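You operate a simulated robot arm through the tools that you are given. There is no shell and no other tool.

You are at the controls of a simulated robot arm. One attempt, no reset.

TASK
Swap the drip feeder's empty bottle for the full Lube one, then wet the belt down to the gate.
Fine: the feeder's label says which; valve shut during the swap and open after; empty bottle on the feeder shelf, in line with the others; stop the belt once it is wet to the gate. One press each; touch no other control. Set down upright: large bottle, what you pick out.

It is judged by the outcome, as a careful person would: the job done as asked, and still so three seconds after it is handed in. It fails if anything else is knocked over, pushed out of place, dropped, spilled or broken.

THE ROBOT
A 7-joint arm with a two-finger parallel gripper, fixed in place. Base frame: the origin is at the foot of the arm, x ahead of it, y to its left, z up. Lengths are in cm, angles in rad, forces in N, time in s.
Its first joint turns from -2.897 to 2.897 rad. Payload 4.4 kg.
The tool frame sits at the grasp point between the pads (the TCP): z along the fingers, y along the line on which they close. The tips reach 2.3 cm beyond it. The gripper opens to 9.4 cm. The fingers are 3.8 cm wide and 1 cm thick; the gripper's body (5.4 by 9.6 cm) begins 3.9 cm behind the TCP.
Orientation is told as [roll, pitch, yaw] about the base's x, y, z axes, in that order, counted from this pose: with the fingers straight down and closing along the base's y, the tool's x points along the base's -x, its y along +y and its z along -z.

THE INTERFACE
- The arm moves only by the tool arm_command. Its argument "commands" is a list of rows, each an object (a shift or turn left out is 0, a gripper value left out holds the last) with "xyz": the shift along the tool's x, y, z in cm, a list of three; "dr": the turn, a rotation vector about the tool's x, y, z in rad, a list of three; "fingers": the opening, from 0 (shut) to 1 (fully open). In form: [{"xyz": [dx, dy, dz], "dr": [rx, ry, rz], "fingers": fingers}, ...]. A call has 1 to 20 rows; each row is the pose to reach, as a shift and turn from the pose commanded when the call began, along the tool's axes at that moment. Each row takes 0.2 s and may step no farther than 5 cm and 0.15 rad from the row before; otherwise, or with a gripper value out of range, the whole call is refused. A pose out of reach is approached as far as the arm can. The call stops where the force on the tool passes 50 N (or 10 N more than at its start, if that is more) or the arm is blocked; 0.2 s more then pass. The fingers move at their own pace (about 7.2 cm/s each) and stop on an object; they squeeze with about 29 N. The grip force told is the motor's: it shows also when the fingers shut on nothing. Time passes only in rows, and 0.2 s behind the last, so rows that repeat a pose let the fingers close. It gives the time, the measured TCP pose, the force on the tool (base axes), the opening and the grip force at its end, in the units of the frame above (readings bear some noise), with the torque about the TCP (base axes, N m) and any sound that the robot's microphone picked up.
- Cameras (640 x 400 px; columns grow to the right, rows downward): "scene" is fixed at [21.99, -50.15, 159.02]; the picture's right is [0.65, -0.76, 0.00], its down [-0.30, -0.25, -0.92] and it looks along [0.70, 0.60, -0.39] (base axes); focal length 328 px, centre (320, 200). "wrist" rides on the gripper at [8.6, 1.6, -7.5] in the tool frame; the picture's right is [-0.18, 0.98, 0.00], its down [-0.58, -0.11, -0.81] and it looks along [-0.79, -0.15, 0.59] (tool axes); focal length 243 px, centre (320, 200). There is no depth. A picture from a camera that has moved, and an enlarged one, comes with that camera's place and axes in the base frame and with its lens.
- capture(camera): a new picture of that camera. It takes no simulated time.
- close_up(camera, box): a new picture of the part [left, top, right, bottom] of that camera's present view, enlarged. It takes no simulated time.
- job_done(): hands the job in; it is judged then, once.

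Nothing tells you positions but the pictures and the camera data. Unless the task says otherwise, let go and move clear before handing in.

The tools are called after "Emit:" by a JSON object that holds its "op" and its "data". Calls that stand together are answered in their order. arm_command: Moves the arm, as the interface text tells. Its arguments: {"type":"object","properties":{"commands":{"type":"array","items":{"type":"object","properties":{"xyz":{"type":"array","items":{"type":"number"}},"dr":{"type":"array","items":{"type":"number"}},"fingers":{"type":"number"}}}}},"required":["commands"]} The other tools are called the same way: capture (camera) takes a picture; close_up (camera, box) takes an enlarged picture of a part of a camera's view; job_done () hands the job in.

At the start:

```text
clock: 0.0
tcp_pos: [64.98, 52.2, 140.51]
tool_rot: [0.0, 0.001, 0.002]
ft_force: [-0.6, -0.5, -0.6]
ft_torque: [-0.01, 0.01, 0.0]
width: 9.4
grip_force: 0.0
```

scene: 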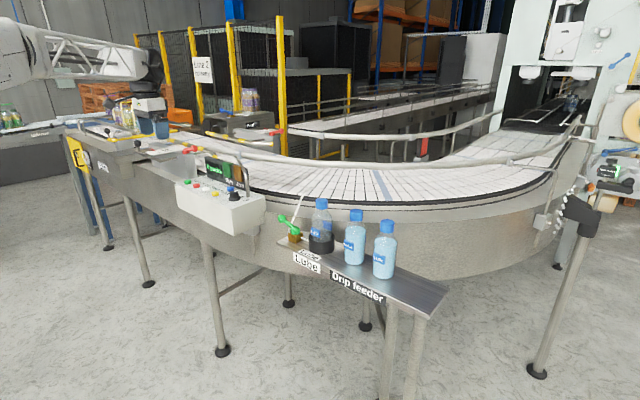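
wrist: 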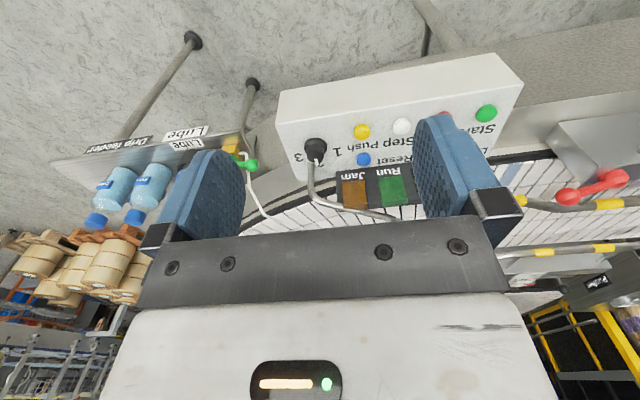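

I see a conveyor with a control box and a feeder shelf with three bottles and a green valve. I'll look at each part more closely first.

Emit:
{"op": "close_up", "data": {"camera": "scene", "box": [260, 180, 450, 300]}}

Emit:
{"op": "close_up", "data": {"camera": "scene", "box": [160, 140, 290, 240]}}

Emit:
{"op": "close_up", "data": {"camera": "wrist", "box": [50, 100, 290, 250]}}

Emit:
{"op": "close_up", "data": {"camera": "wrist", "box": [270, 50, 530, 220]}}

Emit:
{"op": "close_up", "data": {"camera": "scene", "box": [60, 80, 300, 230]}}

Emit:
{"op": "close_up", "data": {"camera": "scene", "box": [340, 60, 640, 250]}}

```text
3.33 times, centred on (355, 240) of scene
camera zoom: at [21.99, -50.15, 159.02], right [0.65, -0.76, 0.0], down [-0.3, -0.25, -0.92], along [0.7, 0.6, -0.39], focal length 1092 px, centre (203, 67)
```

zoom: 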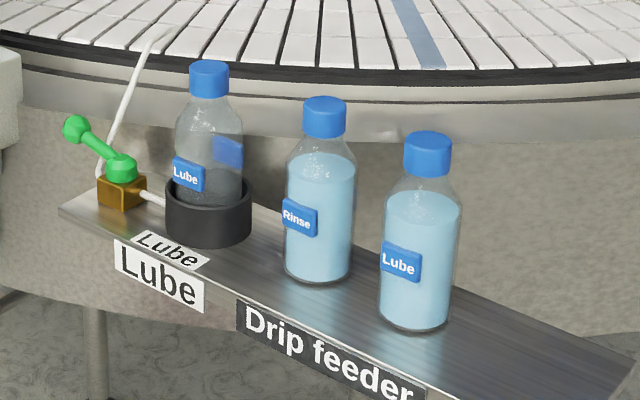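

```text
4.00 times, centred on (225, 190) of scene
camera zoom: at [21.99, -50.15, 159.02], right [0.65, -0.76, 0.0], down [-0.3, -0.25, -0.92], along [0.7, 0.6, -0.39], focal length 1310 px, centre (700, 240)
```

zoom: 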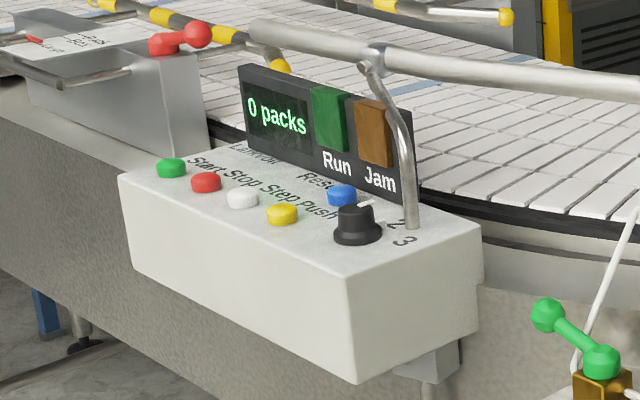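

```text
2.67 times, centred on (170, 175) of wrist
camera zoom: at [56.54, 53.78, 148.01], right [0.18, 0.98, 0.0], down [0.58, -0.11, 0.81], along [0.79, -0.15, -0.59], focal length 647 px, centre (720, 267)
```

zoom: 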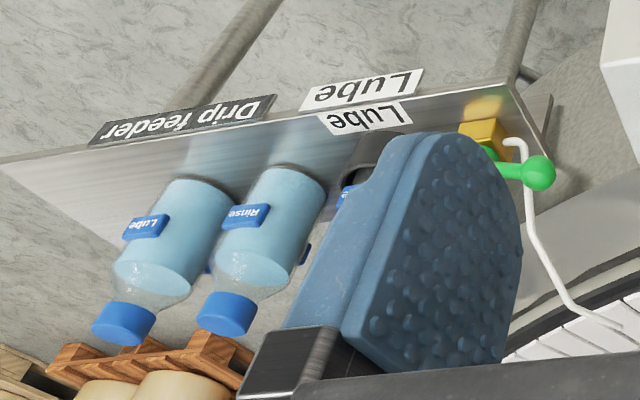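

```text
2.35 times, centred on (400, 135) of wrist
camera zoom: at [56.54, 53.78, 148.01], right [0.18, 0.98, 0.0], down [0.58, -0.11, 0.81], along [0.79, -0.15, -0.59], focal length 571 px, centre (132, 353)
```

zoom: 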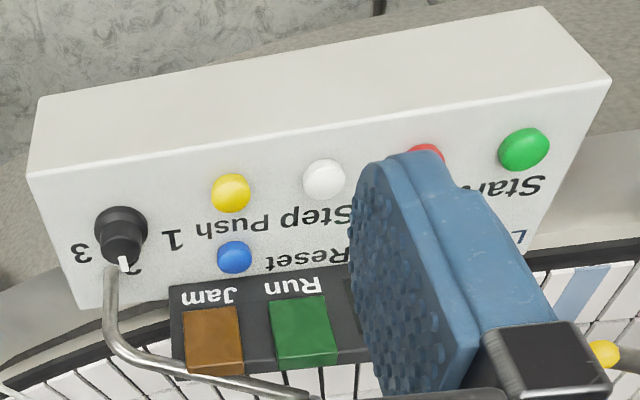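

```text
2.67 times, centred on (180, 155) of scene
camera zoom: at [21.99, -50.15, 159.02], right [0.65, -0.76, 0.0], down [-0.3, -0.25, -0.92], along [0.7, 0.6, -0.39], focal length 873 px, centre (693, 320)
```

zoom: 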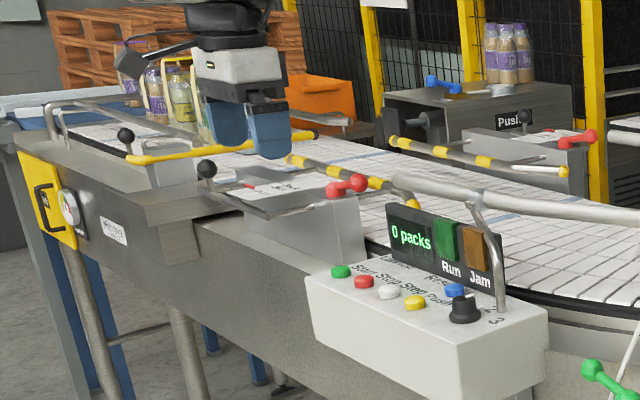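

```text
2.11 times, centred on (490, 155) of scene
camera zoom: at [21.99, -50.15, 159.02], right [0.65, -0.76, 0.0], down [-0.3, -0.25, -0.92], along [0.7, 0.6, -0.39], focal length 690 px, centre (-38, 295)
```

zoom: 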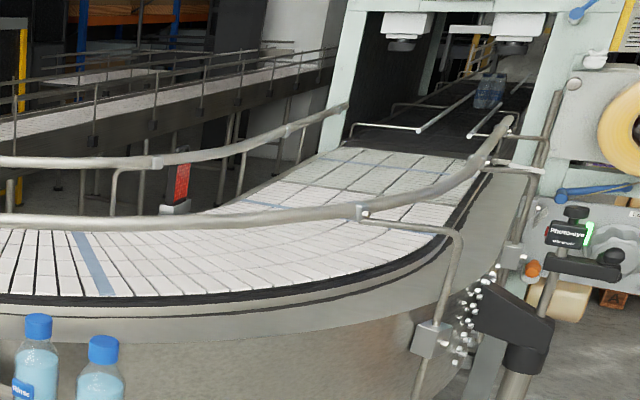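

I take the cap of the full Lube bottle to be near (97.3, -10.6, 117), Rinse near (97.6, 0.2), and the feeder bottle near (97.5, 14). The valve hub is near (95, 24, 103.5), with its lever pointing along +y. Next I'll look for the gate and read the remaining labels.

Emit:
{"op": "close_up", "data": {"camera": "scene", "box": [400, 90, 480, 170]}}

Emit:
{"op": "close_up", "data": {"camera": "scene", "box": [80, 110, 200, 185]}}

Emit:
{"op": "close_up", "data": {"camera": "scene", "box": [190, 90, 290, 155]}}

Emit:
{"op": "close_up", "data": {"camera": "scene", "box": [270, 185, 330, 245]}}

Emit:
{"op": "close_up", "data": {"camera": "scene", "box": [560, 130, 640, 210]}}

Emit:
{"op": "close_up", "data": {"camera": "scene", "box": [170, 170, 250, 220]}}

Emit:
{"op": "close_up", "data": {"camera": "wrist", "box": [500, 140, 640, 300]}}

Emit:
{"op": "close_up", "data": {"camera": "scene", "box": [0, 80, 130, 180]}}

```text
5.00 times, centred on (440, 130) of scene
camera zoom: at [21.99, -50.15, 159.02], right [0.65, -0.76, 0.0], down [-0.3, -0.25, -0.92], along [0.7, 0.6, -0.39], focal length 1638 px, centre (-280, 550)
```

zoom: 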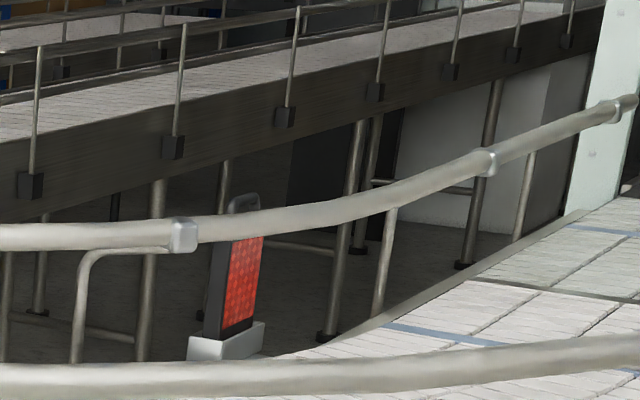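

```text
5.33 times, centred on (140, 148) of scene
camera zoom: at [21.99, -50.15, 159.02], right [0.65, -0.76, 0.0], down [-0.3, -0.25, -0.92], along [0.7, 0.6, -0.39], focal length 1747 px, centre (1280, 480)
```

zoom: 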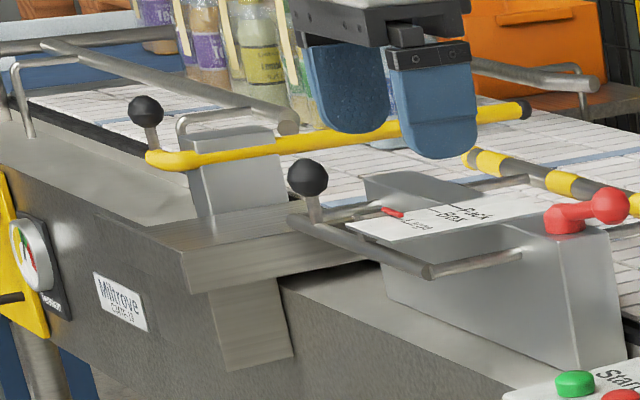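

```text
6.15 times, centred on (240, 122) of scene
camera zoom: at [21.99, -50.15, 159.02], right [0.65, -0.76, 0.0], down [-0.3, -0.25, -0.92], along [0.7, 0.6, -0.39], focal length 2015 px, centre (812, 677)
```

zoom: 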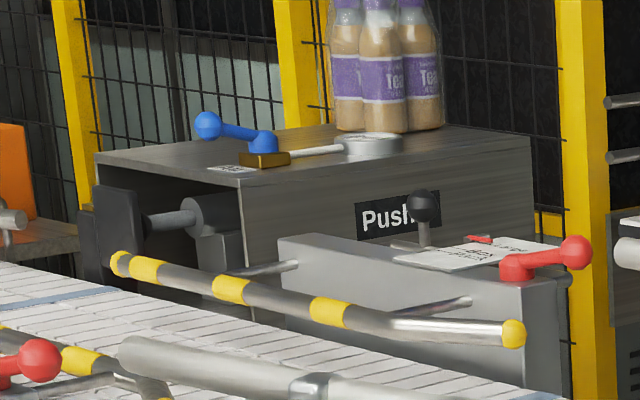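

```text
6.67 times, centred on (300, 215) of scene
camera zoom: at [21.99, -50.15, 159.02], right [0.65, -0.76, 0.0], down [-0.3, -0.25, -0.92], along [0.7, 0.6, -0.39], focal length 2183 px, centre (453, 100)
```

zoom: 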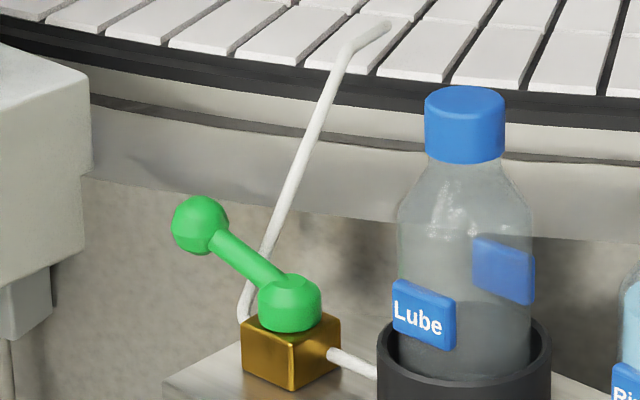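

```text
5.00 times, centred on (600, 170) of scene
camera zoom: at [21.99, -50.15, 159.02], right [0.65, -0.76, 0.0], down [-0.3, -0.25, -0.92], along [0.7, 0.6, -0.39], focal length 1638 px, centre (-1080, 350)
```

zoom: 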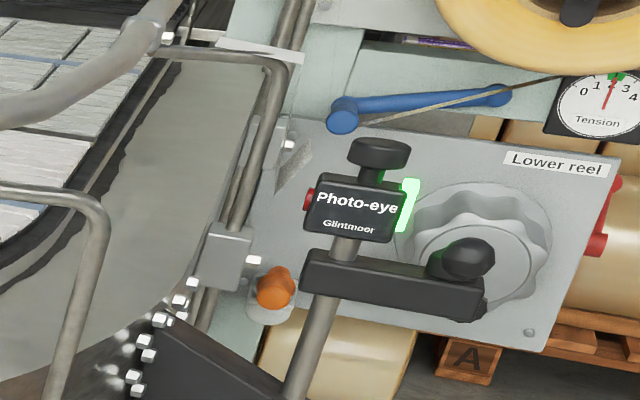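

```text
8.00 times, centred on (210, 195) of scene
camera zoom: at [21.99, -50.15, 159.02], right [0.65, -0.76, 0.0], down [-0.3, -0.25, -0.92], along [0.7, 0.6, -0.39], focal length 2620 px, centre (1200, 240)
```

zoom: 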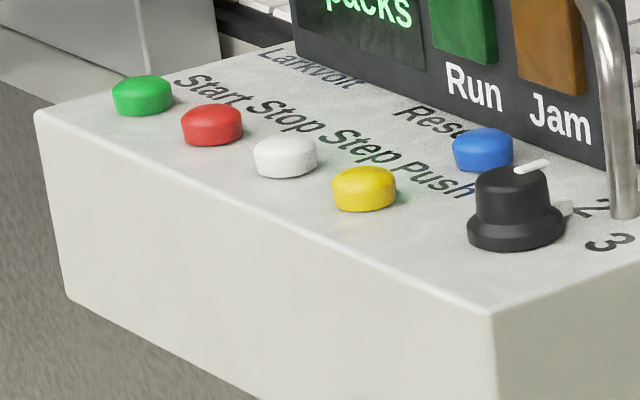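

```text
2.50 times, centred on (570, 220) of wrist
camera zoom: at [56.54, 53.78, 148.01], right [0.18, 0.98, 0.0], down [0.58, -0.11, 0.81], along [0.79, -0.15, -0.59], focal length 606 px, centre (-305, 150)
```

zoom: 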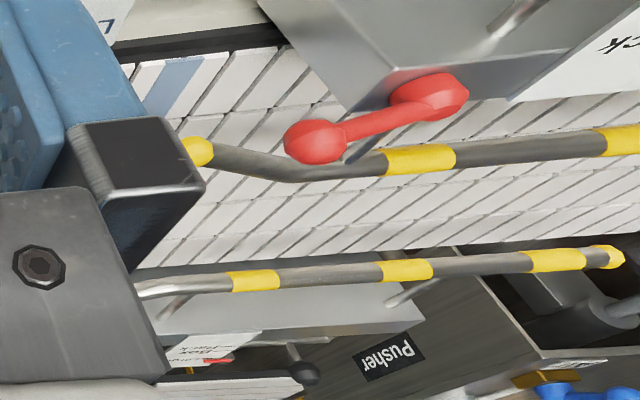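

```text
4.00 times, centred on (65, 130) of scene
camera zoom: at [21.99, -50.15, 159.02], right [0.65, -0.76, 0.0], down [-0.3, -0.25, -0.92], along [0.7, 0.6, -0.39], focal length 1310 px, centre (1340, 480)
```

zoom: 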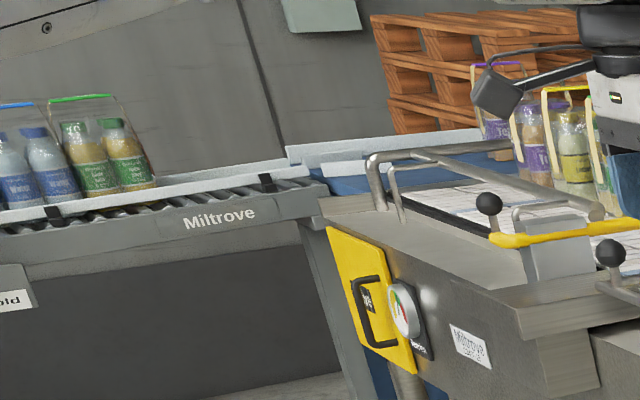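

The feeder holds an empty "Lube" bottle, and the full Lube bottle is the outermost one, with Rinse between them. The valve lever lies in line with the pipe, so I take it to be open. Next I'll move the wrist camera over to look at the valve and holder.

Emit:
{"op": "arm_command", "data": {"commands": [{"xyz": [0, -4, 0]}, {"xyz": [0, -8, 1]}, {"xyz": [0, -12, 2]}, {"xyz": [0, -16, 2]}, {"xyz": [0, -20, 2]}, {"xyz": [0, -24, 2]}, {"xyz": [0, -28, 2]}, {"xyz": [0, -32, 2]}, {"xyz": [0, -34, 2]}, {"xyz": [0, -34, 2]}]}}

Emit:
{"op": "capture", "data": {"camera": "wrist"}}

Emit:
{"op": "capture", "data": {"camera": "scene"}}

```text
clock: 2.2
tcp_pos: [64.68, 18.25, 138.38]
tool_rot: [0.001, 0.0, 0.0]
ft_force: [0.2, 0.7, -0.2]
ft_torque: [-0.03, -0.01, -0.02]
width: 9.41
grip_force: 0.1
```

```text
taken
camera wrist: at [56.26, 19.84, 145.92], right [0.18, 0.98, 0.0], down [0.58, -0.11, 0.81], along [0.79, -0.15, -0.59], focal length 243 px, centre (320, 200)
```

wrist: 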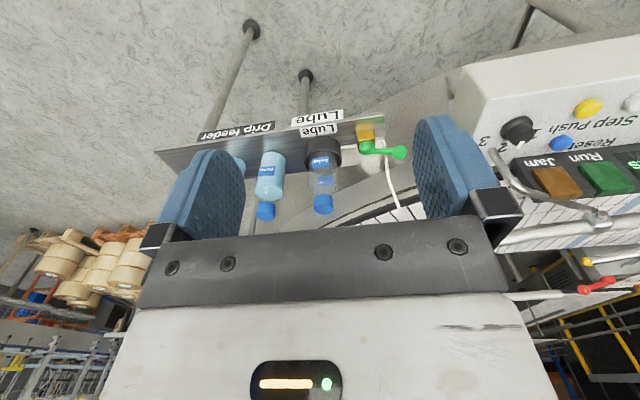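

```text
taken
```

scene: 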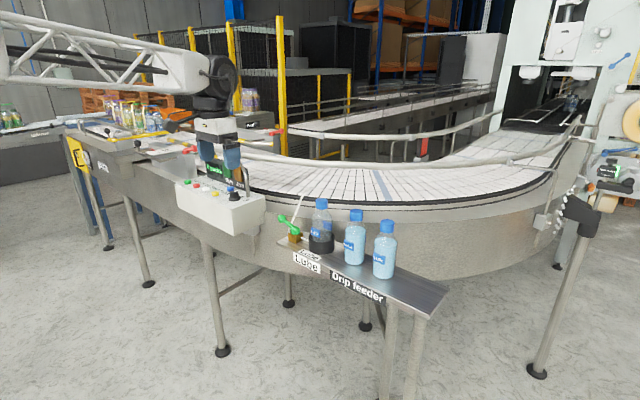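

Emit:
{"op": "close_up", "data": {"camera": "wrist", "box": [230, 90, 430, 230]}}

Emit:
{"op": "close_up", "data": {"camera": "scene", "box": [60, 80, 200, 170]}}

```text
2.86 times, centred on (330, 160) of wrist
camera zoom: at [56.26, 19.84, 145.92], right [0.18, 0.98, 0.0], down [0.58, -0.11, 0.81], along [0.79, -0.15, -0.59], focal length 693 px, centre (291, 314)
```

zoom: 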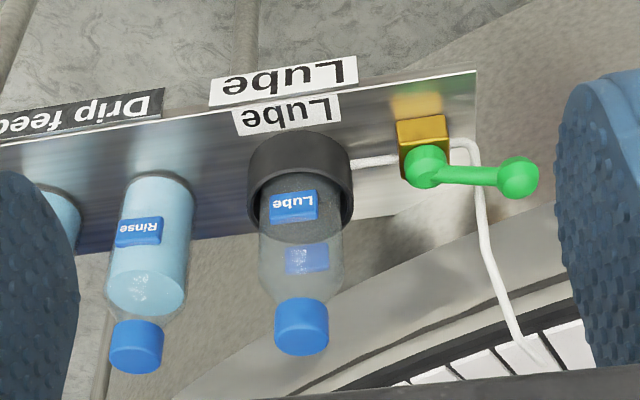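

```text
4.44 times, centred on (130, 125) of scene
camera zoom: at [21.99, -50.15, 159.02], right [0.65, -0.76, 0.0], down [-0.3, -0.25, -0.92], along [0.7, 0.6, -0.39], focal length 1456 px, centre (1164, 533)
```

zoom: 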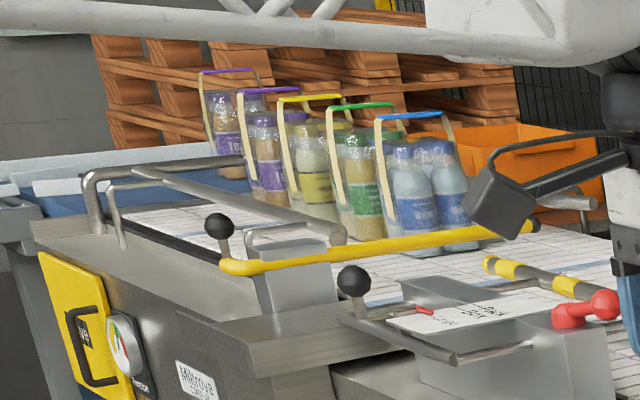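

The valve's flow runs along y and the lever is parallel to it, so the valve is open. The lever's ball knob is near (94.1, 29.8, 107) and its hub near (94.4, 23.6). I'll bring the closed, forward-tilted fingers above the far side of the knob to pull it 90° toward me.

Emit:
{"op": "arm_command", "data": {"commands": [{"xyz": [-3.35, 1.28, 1.64], "dr": [0, -0.044, 0], "fingers": 0}, {"xyz": [-6.7, 2.56, 3.28], "dr": [0, -0.088, 0]}, {"xyz": [-10.05, 3.84, 4.92], "dr": [0, -0.132, 0]}, {"xyz": [-13.4, 5.12, 6.56], "dr": [0, -0.176, 0]}, {"xyz": [-16.75, 6.4, 8.2], "dr": [0, -0.22, 0]}, {"xyz": [-20.1, 7.68, 9.84], "dr": [0, -0.264, 0]}, {"xyz": [-23.45, 8.96, 11.48], "dr": [0, -0.308, 0]}, {"xyz": [-26.8, 10.24, 13.12], "dr": [0, -0.352, 0]}, {"xyz": [-30.15, 11.52, 14.76], "dr": [0, -0.396, 0]}, {"xyz": [-33.5, 12.8, 16.4], "dr": [0, -0.436, 0]}, {"xyz": [-33.5, 12.8, 16.4], "dr": [0, -0.436, 0]}]}}

Emit:
{"op": "capture", "data": {"camera": "wrist"}}

Emit:
{"op": "capture", "data": {"camera": "scene"}}

```text
clock: 4.6
tcp_pos: [98.47, 31.36, 122.1]
tool_rot: [0.0, -0.437, 0.001]
ft_force: [0.1, 0.2, 0.8]
ft_torque: [0.01, 0.02, 0.0]
width: 0.01
grip_force: 29.1
```

```text
taken
camera wrist: at [87.61, 32.82, 125.32], right [0.17, 0.98, 0.08], down [0.19, -0.11, 0.98], along [0.97, -0.15, -0.2], focal length 243 px, centre (320, 200)
```

wrist: 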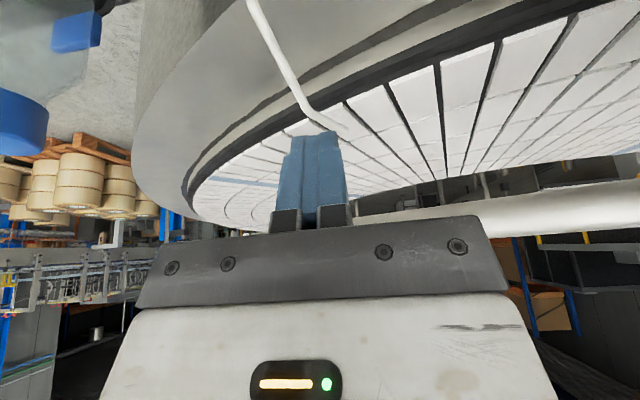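

```text
taken
```

scene: 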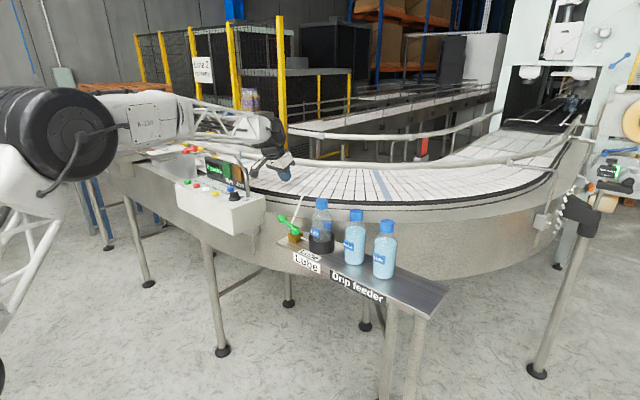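

The fingers are above the far side of the knob and the hose stays clear. I'll lower them behind the knob.

Emit:
{"op": "arm_command", "data": {"commands": [{"xyz": [1.34, -0.5, 3.0]}, {"xyz": [2.68, -1, 6.0]}, {"xyz": [4.02, -1, 9.0]}, {"xyz": [4.7, -1, 10.5]}, {"xyz": [5.36, -1, 11.95]}, {"xyz": [5.36, -1, 11.95]}]}}

Emit:
{"op": "capture", "data": {"camera": "wrist"}}

Emit:
{"op": "close_up", "data": {"camera": "scene", "box": [240, 160, 360, 235]}}

```text
clock: 6.0
tcp_pos: [98.83, 30.15, 108.95]
tool_rot: [0.001, -0.436, -0.001]
ft_force: [-1.0, 0.5, 0.6]
ft_torque: [-0.01, -0.03, 0.0]
width: 0.0
grip_force: 28.7
```

```text
taken
camera wrist: at [87.81, 31.7, 112.16], right [0.17, 0.98, 0.08], down [0.19, -0.11, 0.98], along [0.97, -0.15, -0.2], focal length 243 px, centre (320, 200)
```

wrist: 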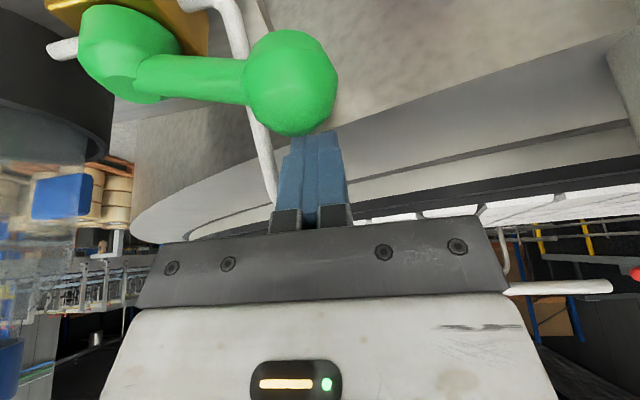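

```text
5.33 times, centred on (300, 198) of scene
camera zoom: at [21.99, -50.15, 159.02], right [0.65, -0.76, 0.0], down [-0.3, -0.25, -0.92], along [0.7, 0.6, -0.39], focal length 1747 px, centre (427, 213)
```

zoom: 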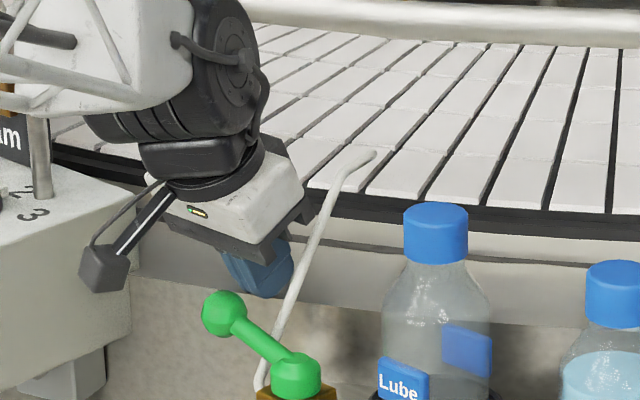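

The finger tips are just behind the knob at the right height. I'll drag the lever toward me along its arc, the first half now.

Emit:
{"op": "arm_command", "data": {"commands": [{"xyz": [0.34, 0, 0.72]}, {"xyz": [1.61, 0, 0.13]}, {"xyz": [2.5, 0.2, -0.3]}, {"xyz": [3.51, 0.3, -0.76]}, {"xyz": [4.69, 0.3, -1.31]}, {"xyz": [5.87, -0.1, -1.86]}, {"xyz": [5.87, -0.1, -1.86]}]}}

Emit:
{"op": "capture", "data": {"camera": "wrist"}}

Emit:
{"op": "close_up", "data": {"camera": "scene", "box": [240, 180, 360, 255]}}

```text
clock: 7.6
tcp_pos: [92.64, 30.06, 108.2]
tool_rot: [0.001, -0.437, 0.0]
ft_force: [-0.3, 1.0, -0.3]
ft_torque: [0.0, -0.03, -0.04]
width: 0.03
grip_force: 29.2
```

```text
taken
camera wrist: at [81.76, 31.58, 111.34], right [0.17, 0.98, 0.08], down [0.19, -0.11, 0.98], along [0.97, -0.15, -0.2], focal length 243 px, centre (320, 200)
```

wrist: 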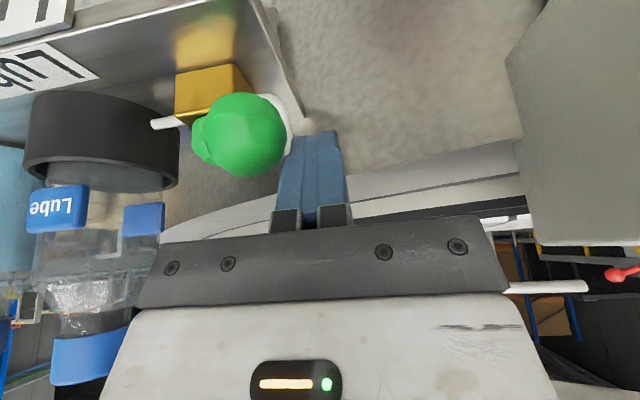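

```text
5.33 times, centred on (300, 218) of scene
camera zoom: at [21.99, -50.15, 159.02], right [0.65, -0.76, 0.0], down [-0.3, -0.25, -0.92], along [0.7, 0.6, -0.39], focal length 1747 px, centre (427, 107)
```

zoom: 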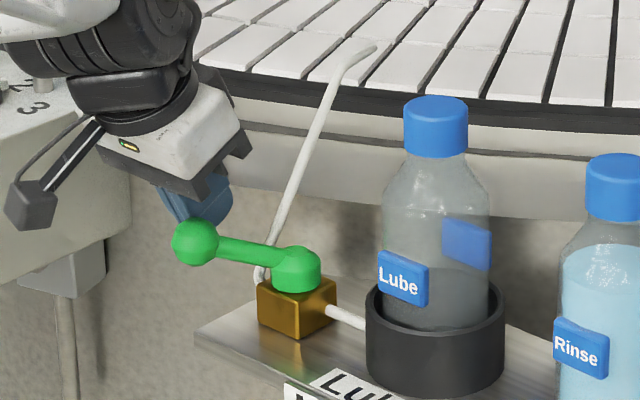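

The lever follows and is now about 57° round. I'll push it the rest of the way from its +y side.

Emit:
{"op": "arm_command", "data": {"commands": [{"xyz": [1.18, -0.9, -0.55]}, {"xyz": [2.17, -1.9, -1.02]}, {"xyz": [3.08, -2.8, -1.44]}, {"xyz": [3.62, -3.5, -1.69]}, {"xyz": [3.8, -3.9, -1.78]}, {"xyz": [3.8, -3.9, -1.78]}]}}

Emit:
{"op": "capture", "data": {"camera": "wrist"}}

Emit:
{"op": "close_up", "data": {"camera": "scene", "box": [240, 180, 360, 255]}}

```text
clock: 9.0
tcp_pos: [88.49, 26.0, 108.16]
tool_rot: [0.001, -0.437, -0.002]
ft_force: [6.4, 11.3, 1.1]
ft_torque: [0.13, -0.12, 0.11]
width: 0.02
grip_force: 28.9
```

```text
taken
camera wrist: at [77.6, 27.58, 111.31], right [0.17, 0.98, 0.08], down [0.19, -0.11, 0.98], along [0.97, -0.15, -0.2], focal length 243 px, centre (320, 200)
```

wrist: 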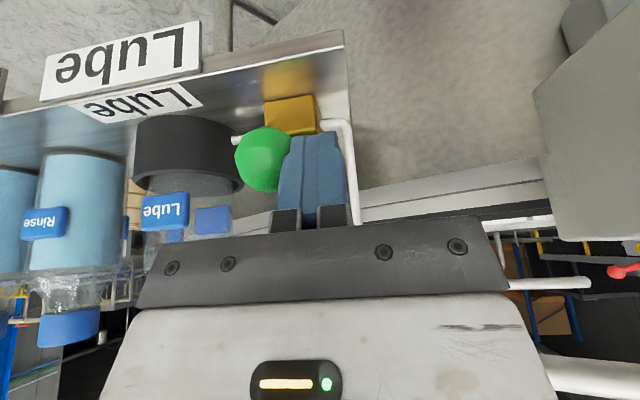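

```text
5.33 times, centred on (300, 218) of scene
camera zoom: at [21.99, -50.15, 159.02], right [0.65, -0.76, 0.0], down [-0.3, -0.25, -0.92], along [0.7, 0.6, -0.39], focal length 1747 px, centre (427, 107)
```

zoom: 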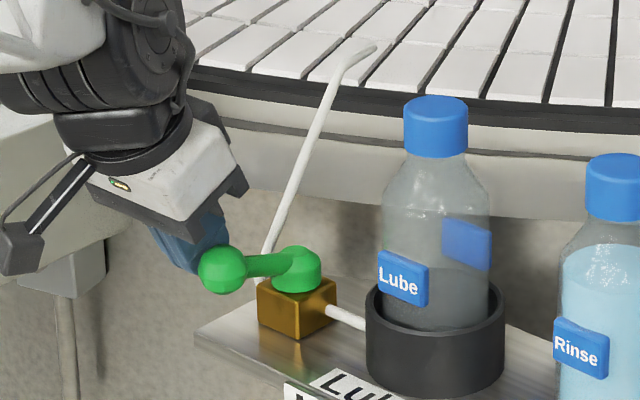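

The lever now points toward me, across the pipe, and a light reaction force suggests it's at its stop, so the valve is shut. I'll back off, rise, and come above the empty bottle's cap near (96.9, 13.2) with the fingers open.

Emit:
{"op": "arm_command", "data": {"commands": [{"xyz": [0, 1.5, 0]}, {"xyz": [-1.69, 2, -3.62]}, {"xyz": [-3.38, 2, -7.25]}, {"xyz": [-5.08, 0, -10.87], "fingers": 1}, {"xyz": [-6.83, -4, -12.26]}, {"xyz": [-9.85, -7.5, -12.83]}, {"xyz": [-12.12, -11, -11.77]}, {"xyz": [-14.29, -12.8, -10.76]}, {"xyz": [-14.29, -12.8, -10.76]}, {"xyz": [-14.29, -12.8, -10.76]}]}}

Emit:
{"op": "capture", "data": {"camera": "wrist"}}

Emit:
{"op": "close_up", "data": {"camera": "scene", "box": [240, 150, 400, 250]}}

```text
clock: 11.2
tcp_pos: [96.85, 13.2, 124.01]
tool_rot: [-0.002, -0.436, -0.001]
ft_force: [-1.1, 0.4, -0.2]
ft_torque: [0.01, -0.05, 0.01]
width: 9.39
grip_force: 0.1
```

```text
taken
camera wrist: at [86.0, 14.74, 127.19], right [0.17, 0.98, 0.08], down [0.19, -0.11, 0.98], along [0.97, -0.15, -0.2], focal length 243 px, centre (320, 200)
```

wrist: 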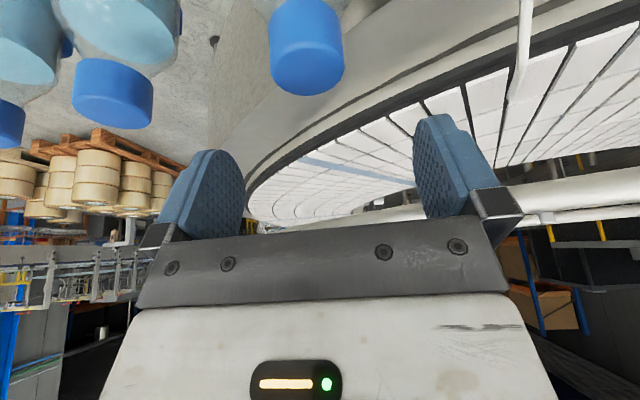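

```text
4.00 times, centred on (320, 200) of scene
camera zoom: at [21.99, -50.15, 159.02], right [0.65, -0.76, 0.0], down [-0.3, -0.25, -0.92], along [0.7, 0.6, -0.39], focal length 1310 px, centre (320, 200)
```

zoom: 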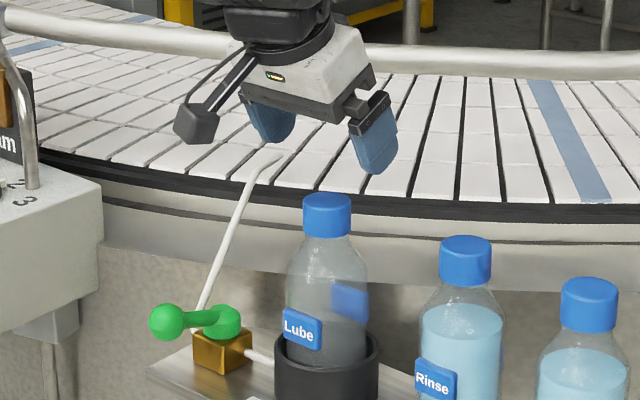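

The valve lever stayed put. The empty bottle's cap is near (96.7, 13.0) with its top around z 117.6, so I'll lower onto the cap and grip it.

Emit:
{"op": "arm_command", "data": {"commands": [{"xyz": [1.0, -0.1, 2.0]}, {"xyz": [2.0, -0.2, 4.1]}, {"xyz": [2.92, -0.2, 6.03]}, {"xyz": [2.92, -0.2, 6.03]}]}}

Emit:
{"op": "capture", "data": {"camera": "wrist"}}

Emit:
{"op": "close_up", "data": {"camera": "scene", "box": [270, 170, 370, 233]}}

```text
clock: 12.2
tcp_pos: [96.61, 13.08, 117.12]
tool_rot: [-0.001, -0.437, -0.001]
ft_force: [0.0, 1.1, 0.8]
ft_torque: [0.02, 0.05, -0.04]
width: 9.37
grip_force: 0.0
```

```text
taken
camera wrist: at [85.79, 14.61, 120.44], right [0.17, 0.98, 0.08], down [0.19, -0.11, 0.98], along [0.97, -0.15, -0.2], focal length 243 px, centre (320, 200)
```

wrist: 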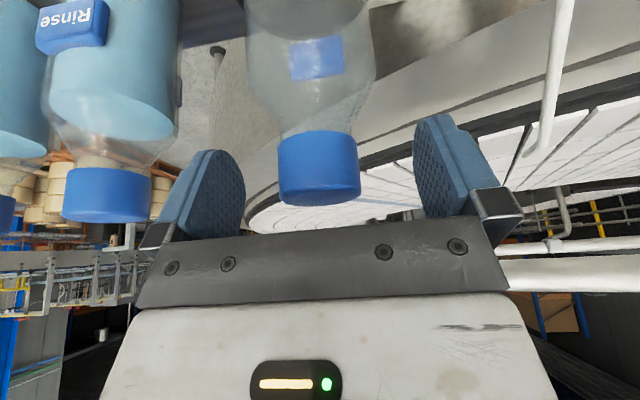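

```text
6.35 times, centred on (320, 202) of scene
camera zoom: at [21.99, -50.15, 159.02], right [0.65, -0.76, 0.0], down [-0.3, -0.25, -0.92], along [0.7, 0.6, -0.39], focal length 2079 px, centre (320, 190)
```

zoom: 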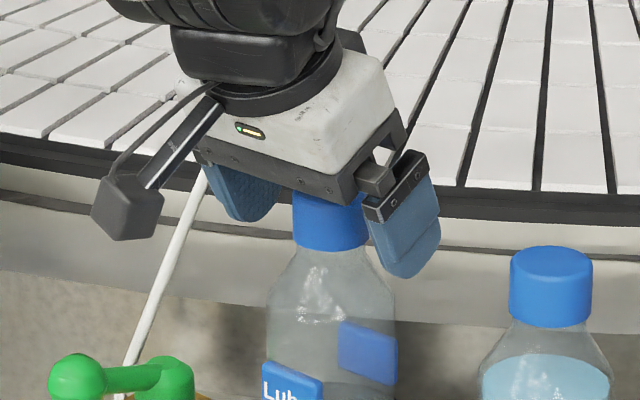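

The cap sits between the pads, near (96.5, 13, 116.7). I'll close the fingers.

Emit:
{"op": "arm_command", "data": {"commands": [{"xyz": [0, 0, 0], "fingers": 0}, {"xyz": [0, 0, 0]}, {"xyz": [0, 0, 0]}, {"xyz": [0, 0, 0]}, {"xyz": [0, 0, 0]}]}}

Emit:
{"op": "capture", "data": {"camera": "wrist"}}

Emit:
{"op": "close_up", "data": {"camera": "scene", "box": [270, 180, 390, 255]}}

```text
clock: 13.4
tcp_pos: [96.6, 13.1, 117.29]
tool_rot: [0.0, -0.436, -0.001]
ft_force: [-0.5, -0.3, 0.1]
ft_torque: [-0.01, 0.02, -0.04]
width: 3.92
grip_force: 29.2
```

```text
taken
camera wrist: at [85.79, 14.61, 120.45], right [0.17, 0.98, 0.08], down [0.19, -0.11, 0.98], along [0.97, -0.15, -0.2], focal length 243 px, centre (320, 200)
```

wrist: 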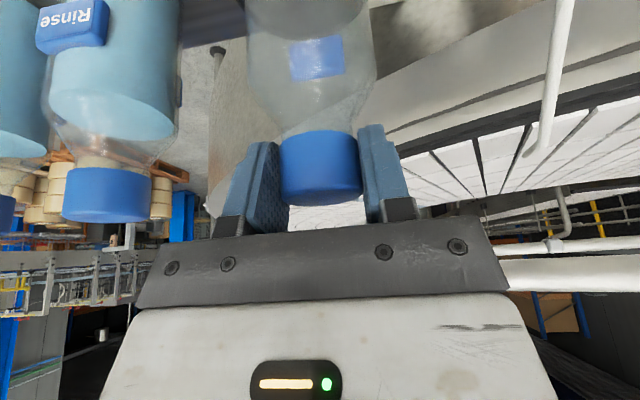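

```text
5.33 times, centred on (330, 218) of scene
camera zoom: at [21.99, -50.15, 159.02], right [0.65, -0.76, 0.0], down [-0.3, -0.25, -0.92], along [0.7, 0.6, -0.39], focal length 1747 px, centre (267, 107)
```

zoom: 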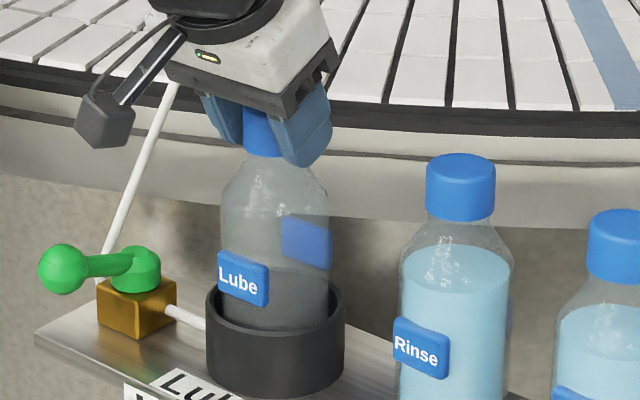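

The cap is gripped at 3.9 cm. I'll lift straight up out of the cup.

Emit:
{"op": "arm_command", "data": {"commands": [{"xyz": [-0.85, 0, -1.81]}, {"xyz": [-2.12, 0, -4.53]}, {"xyz": [-3.38, 0, -7.25]}, {"xyz": [-4.65, 0, -9.97]}, {"xyz": [-5.07, 0, -10.87]}, {"xyz": [-5.07, 0, -10.87]}]}}

Emit:
{"op": "close_up", "data": {"camera": "scene", "box": [250, 130, 450, 255]}}

Emit:
{"op": "capture", "data": {"camera": "wrist"}}

```text
clock: 14.8
tcp_pos: [96.8, 12.99, 129.41]
tool_rot: [0.0, -0.437, 0.001]
ft_force: [-0.7, -1.0, -0.8]
ft_torque: [-0.02, 0.0, -0.02]
width: 3.95
grip_force: 28.8
```

```text
3.20 times, centred on (350, 192) of scene
camera zoom: at [21.99, -50.15, 159.02], right [0.65, -0.76, 0.0], down [-0.3, -0.25, -0.92], along [0.7, 0.6, -0.39], focal length 1048 px, centre (224, 224)
```

zoom: 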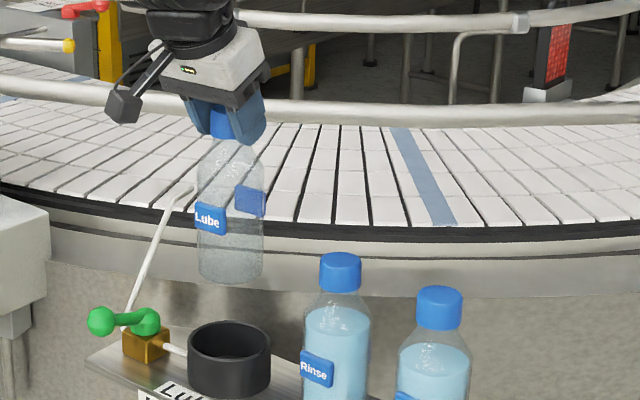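

```text
taken
camera wrist: at [85.95, 14.58, 132.53], right [0.17, 0.98, 0.08], down [0.19, -0.11, 0.98], along [0.97, -0.15, -0.2], focal length 243 px, centre (320, 200)
```

wrist: 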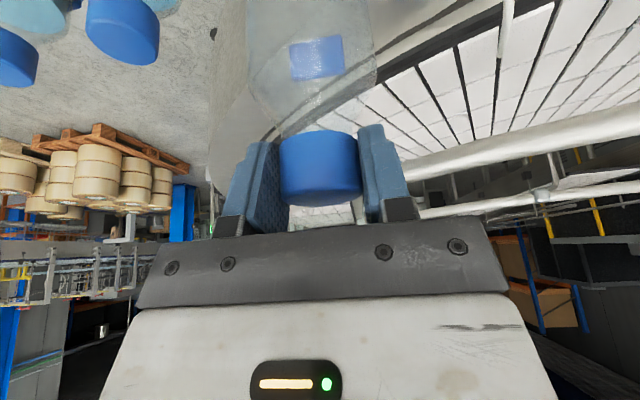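

The empty bottle is out, and the cup is centred at (96.5, 13.0) with its rim near z 104. I'll carry the bottle back, past the others on my side, then forward to the free spot at y ≈ -21.2 in their line.

Emit:
{"op": "arm_command", "data": {"commands": [{"xyz": [4.08, 0, -1.9]}, {"xyz": [8.15, 0, -3.81]}, {"xyz": [11.78, -1, -5.5]}, {"xyz": [14.04, -5, -6.56]}, {"xyz": [14.5, -9.5, -6.77]}, {"xyz": [14.5, -14, -6.77]}, {"xyz": [14.5, -18.5, -6.77]}, {"xyz": [14.5, -23, -6.77]}, {"xyz": [14.5, -27.5, -6.77]}, {"xyz": [14.5, -32, -6.77]}, {"xyz": [13.59, -34.2, -6.35]}, {"xyz": [9.97, -34.2, -4.65]}, {"xyz": [6.34, -34.2, -2.96]}, {"xyz": [2.72, -34.2, -1.27]}, {"xyz": [-0.63, -34.2, 0.3]}, {"xyz": [-0.63, -34.2, 0.3]}, {"xyz": [-0.63, -34.2, 0.3]}]}}

Emit:
{"op": "close_up", "data": {"camera": "scene", "box": [300, 130, 500, 330]}}

Emit:
{"op": "capture", "data": {"camera": "wrist"}}

```text
clock: 18.4
tcp_pos: [97.39, -21.32, 129.14]
tool_rot: [0.0, -0.437, 0.0]
ft_force: [-0.2, -0.1, -0.5]
ft_torque: [-0.01, -0.04, 0.02]
width: 3.93
grip_force: 29.5
```

```text
2.00 times, centred on (400, 230) of scene
camera zoom: at [21.99, -50.15, 159.02], right [0.65, -0.76, 0.0], down [-0.3, -0.25, -0.92], along [0.7, 0.6, -0.39], focal length 655 px, centre (160, 140)
```

zoom: 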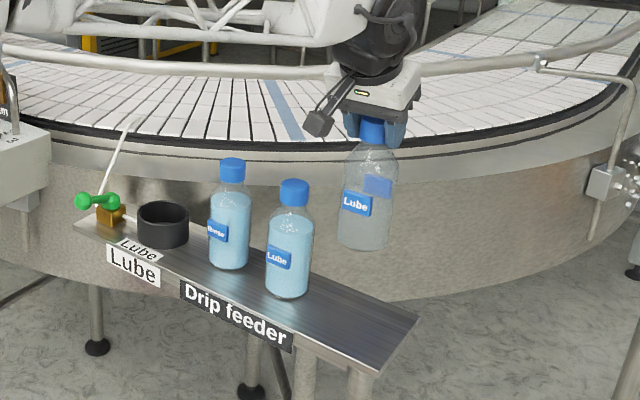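

```text
taken
camera wrist: at [86.59, -19.7, 132.32], right [0.17, 0.98, 0.08], down [0.19, -0.11, 0.98], along [0.97, -0.15, -0.2], focal length 243 px, centre (320, 200)
```

wrist: 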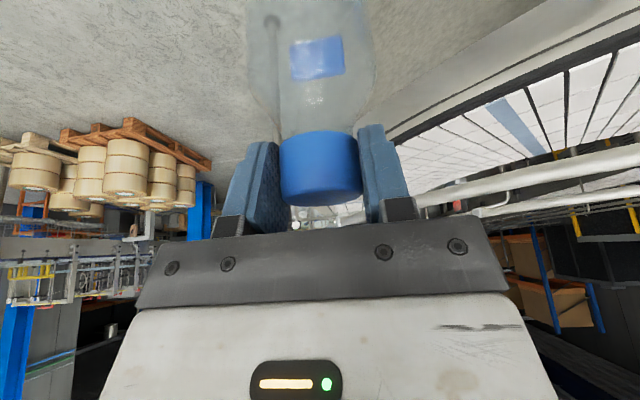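

The empty bottle hangs over the free spot, in line with the others. I'll lower it to just above the shelf, then ease it down.

Emit:
{"op": "arm_command", "data": {"commands": [{"xyz": [1.69, 0, 3.62]}, {"xyz": [3.38, 0, 7.25]}, {"xyz": [4.23, 0, 9.06]}, {"xyz": [4.7, 0, 10.06]}, {"xyz": [4.7, 0, 10.06]}]}}

Emit:
{"op": "close_up", "data": {"camera": "scene", "box": [330, 180, 460, 310]}}

```text
clock: 19.6
tcp_pos: [97.54, -21.08, 118.12]
tool_rot: [-0.001, -0.436, 0.001]
ft_force: [0.5, -0.5, -0.3]
ft_torque: [-0.01, 0.03, -0.02]
width: 3.95
grip_force: 28.9
```

```text
3.08 times, centred on (395, 245) of scene
camera zoom: at [21.99, -50.15, 159.02], right [0.65, -0.76, 0.0], down [-0.3, -0.25, -0.92], along [0.7, 0.6, -0.39], focal length 1008 px, centre (89, 62)
```

zoom: 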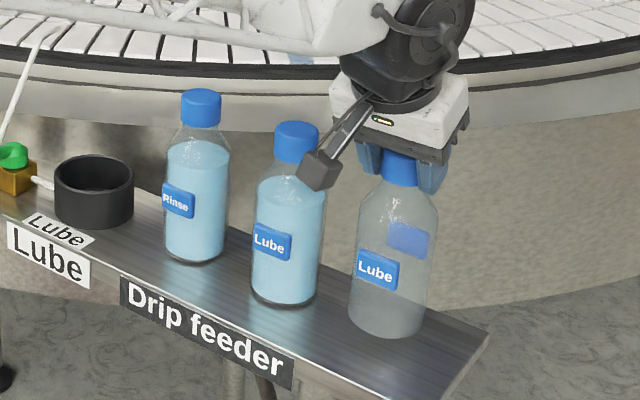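

It's about 1 cm above the shelf. I'll ease it down and watch the force.

Emit:
{"op": "arm_command", "data": {"commands": [{"xyz": [0.085, 0, 0.181]}, {"xyz": [0.17, 0, 0.362]}, {"xyz": [0.254, 0, 0.544]}, {"xyz": [0.254, 0, 0.544]}]}}

Emit:
{"op": "arm_command", "data": {"commands": [{"xyz": [0.042, 0, 0.091]}, {"xyz": [0.085, 0, 0.181]}, {"xyz": [0.085, 0, 0.181]}]}}

Emit:
{"op": "close_up", "data": {"camera": "scene", "box": [330, 180, 460, 310]}}

```text
clock: 20.6
tcp_pos: [97.51, -21.2, 117.54]
tool_rot: [-0.001, -0.435, -0.002]
ft_force: [-0.3, -0.3, 0.0]
ft_torque: [0.01, 0.03, -0.03]
width: 3.93
grip_force: 28.5
```

```text
clock: 21.4
tcp_pos: [97.59, -21.11, 117.31]
tool_rot: [-0.001, -0.437, 0.0]
ft_force: [-0.4, -0.3, -1.5]
ft_torque: [0.01, -0.02, -0.01]
width: 3.92
grip_force: 28.6
```

```text
3.08 times, centred on (395, 245) of scene
camera zoom: at [21.99, -50.15, 159.02], right [0.65, -0.76, 0.0], down [-0.3, -0.25, -0.92], along [0.7, 0.6, -0.39], focal length 1008 px, centre (89, 62)
```

zoom: 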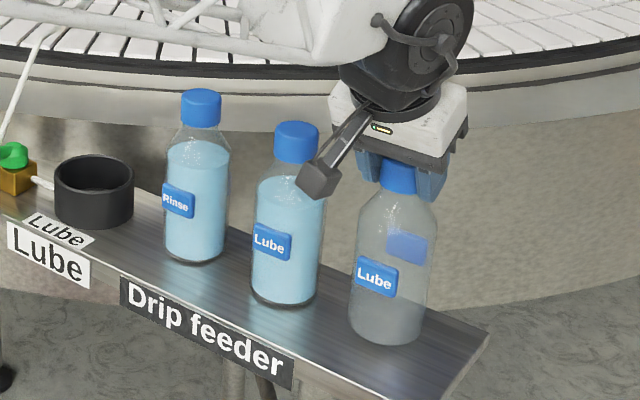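

There's still roughly half a centimetre to go, so I'll keep easing down.

Emit:
{"op": "arm_command", "data": {"commands": [{"xyz": [0.042, 0, 0.091]}, {"xyz": [0.085, 0, 0.181]}, {"xyz": [0.085, 0, 0.181]}]}}

Emit:
{"op": "arm_command", "data": {"commands": [{"xyz": [0.042, 0, 0.091]}, {"xyz": [0.085, 0, 0.181]}, {"xyz": [0.085, 0, 0.181]}]}}

Emit:
{"op": "close_up", "data": {"camera": "scene", "box": [330, 180, 460, 310]}}

```text
clock: 22.2
tcp_pos: [97.38, -21.19, 117.22]
tool_rot: [0.001, -0.435, 0.0]
ft_force: [0.7, 0.0, 2.1]
ft_torque: [-0.05, -0.1, 0.0]
width: 3.92
grip_force: 28.7
```

```text
clock: 23.0
tcp_pos: [97.46, -21.08, 117.36]
tool_rot: [0.0, -0.436, 0.001]
ft_force: [1.5, 2.2, 19.7]
ft_torque: [-0.13, -0.19, 0.06]
width: 3.92
grip_force: 28.9
```

```text
3.08 times, centred on (395, 245) of scene
camera zoom: at [21.99, -50.15, 159.02], right [0.65, -0.76, 0.0], down [-0.3, -0.25, -0.92], along [0.7, 0.6, -0.39], focal length 1008 px, centre (89, 62)
```

zoom: 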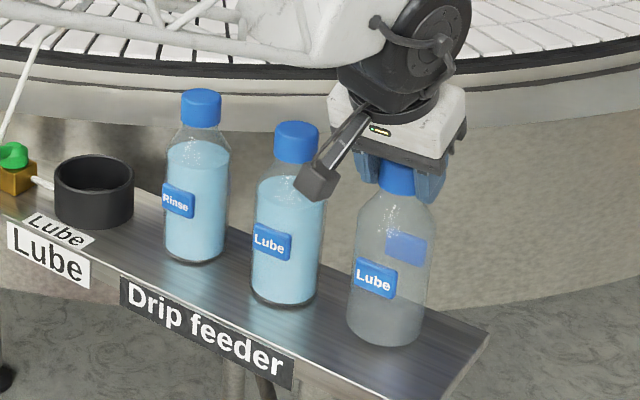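

The bottle is on the shelf, pressed slightly. I'll relieve the press, then open.

Emit:
{"op": "arm_command", "data": {"commands": [{"xyz": [-0.05, 0, -0.11]}, {"xyz": [-0.09, 0, -0.2]}, {"xyz": [-0.09, 0, -0.2]}, {"xyz": [-0.09, 0, -0.2]}]}}

Emit:
{"op": "arm_command", "data": {"commands": [{"xyz": [0, 0, 0], "fingers": 0.5}, {"xyz": [0, 0, 0], "fingers": 0.8}, {"xyz": [0, 0, 0], "fingers": 1}, {"xyz": [0, 0, 0]}]}}

Emit:
{"op": "close_up", "data": {"camera": "scene", "box": [330, 180, 460, 310]}}

Emit:
{"op": "capture", "data": {"camera": "wrist"}}

```text
clock: 24.0
tcp_pos: [97.5, -21.14, 117.24]
tool_rot: [0.001, -0.437, 0.0]
ft_force: [1.0, 3.3, 16.9]
ft_torque: [0.13, -0.21, 0.07]
width: 3.95
grip_force: 29.3
```

```text
clock: 25.0
tcp_pos: [97.51, -21.12, 117.27]
tool_rot: [0.001, -0.438, 0.0]
ft_force: [-0.1, 0.3, -0.5]
ft_torque: [-0.02, -0.01, -0.01]
width: 9.37
grip_force: 0.0
```

```text
3.08 times, centred on (395, 245) of scene
camera zoom: at [21.99, -50.15, 159.02], right [0.65, -0.76, 0.0], down [-0.3, -0.25, -0.92], along [0.7, 0.6, -0.39], focal length 1008 px, centre (89, 62)
```

zoom: 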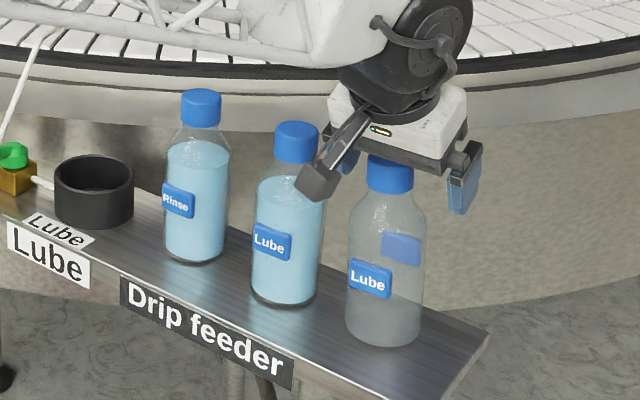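

```text
taken
camera wrist: at [86.63, -19.61, 120.37], right [0.17, 0.98, 0.08], down [0.19, -0.11, 0.98], along [0.97, -0.15, -0.2], focal length 243 px, centre (320, 200)
```

wrist: 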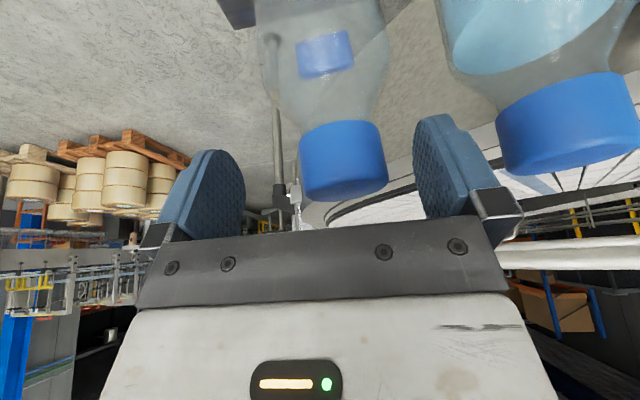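

The empty bottle stands upright near (97.1, -20.0), in line within a few millimetres. I'll rise and move over to the full Lube bottle.

Emit:
{"op": "arm_command", "data": {"commands": [{"xyz": [-1.0, 0, -2.15]}, {"xyz": [-2.4, 0, -5.2]}, {"xyz": [-3.38, 0, -7.25]}, {"xyz": [-3.38, 3.5, -7.25]}, {"xyz": [-3.38, 7, -7.25]}, {"xyz": [-3.38, 10.5, -7.25]}, {"xyz": [-3.38, 10.5, -7.25]}, {"xyz": [-3.38, 10.5, -7.25]}]}}

Emit:
{"op": "close_up", "data": {"camera": "scene", "box": [330, 180, 460, 310]}}

Emit:
{"op": "capture", "data": {"camera": "wrist"}}

```text
clock: 26.8
tcp_pos: [97.36, -10.46, 125.09]
tool_rot: [0.0, -0.436, 0.0]
ft_force: [0.4, 0.2, 0.4]
ft_torque: [-0.02, -0.01, 0.02]
width: 9.41
grip_force: 0.0
```

```text
3.08 times, centred on (395, 245) of scene
camera zoom: at [21.99, -50.15, 159.02], right [0.65, -0.76, 0.0], down [-0.3, -0.25, -0.92], along [0.7, 0.6, -0.39], focal length 1008 px, centre (89, 62)
```

zoom: 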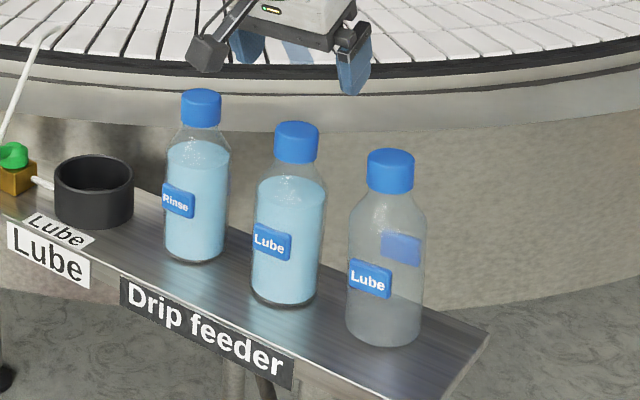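

```text
taken
camera wrist: at [86.49, -9.04, 128.22], right [0.17, 0.98, 0.08], down [0.19, -0.11, 0.98], along [0.97, -0.15, -0.2], focal length 243 px, centre (320, 200)
```

wrist: 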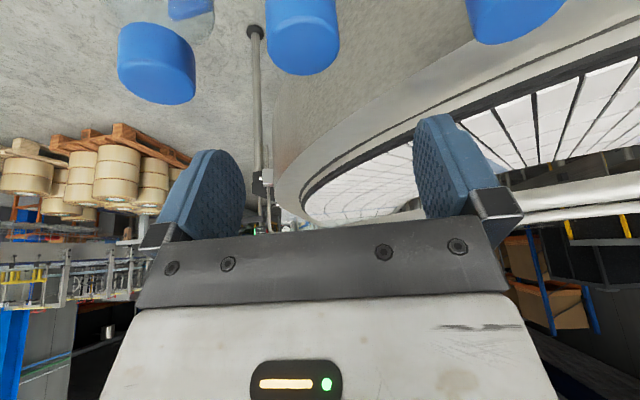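

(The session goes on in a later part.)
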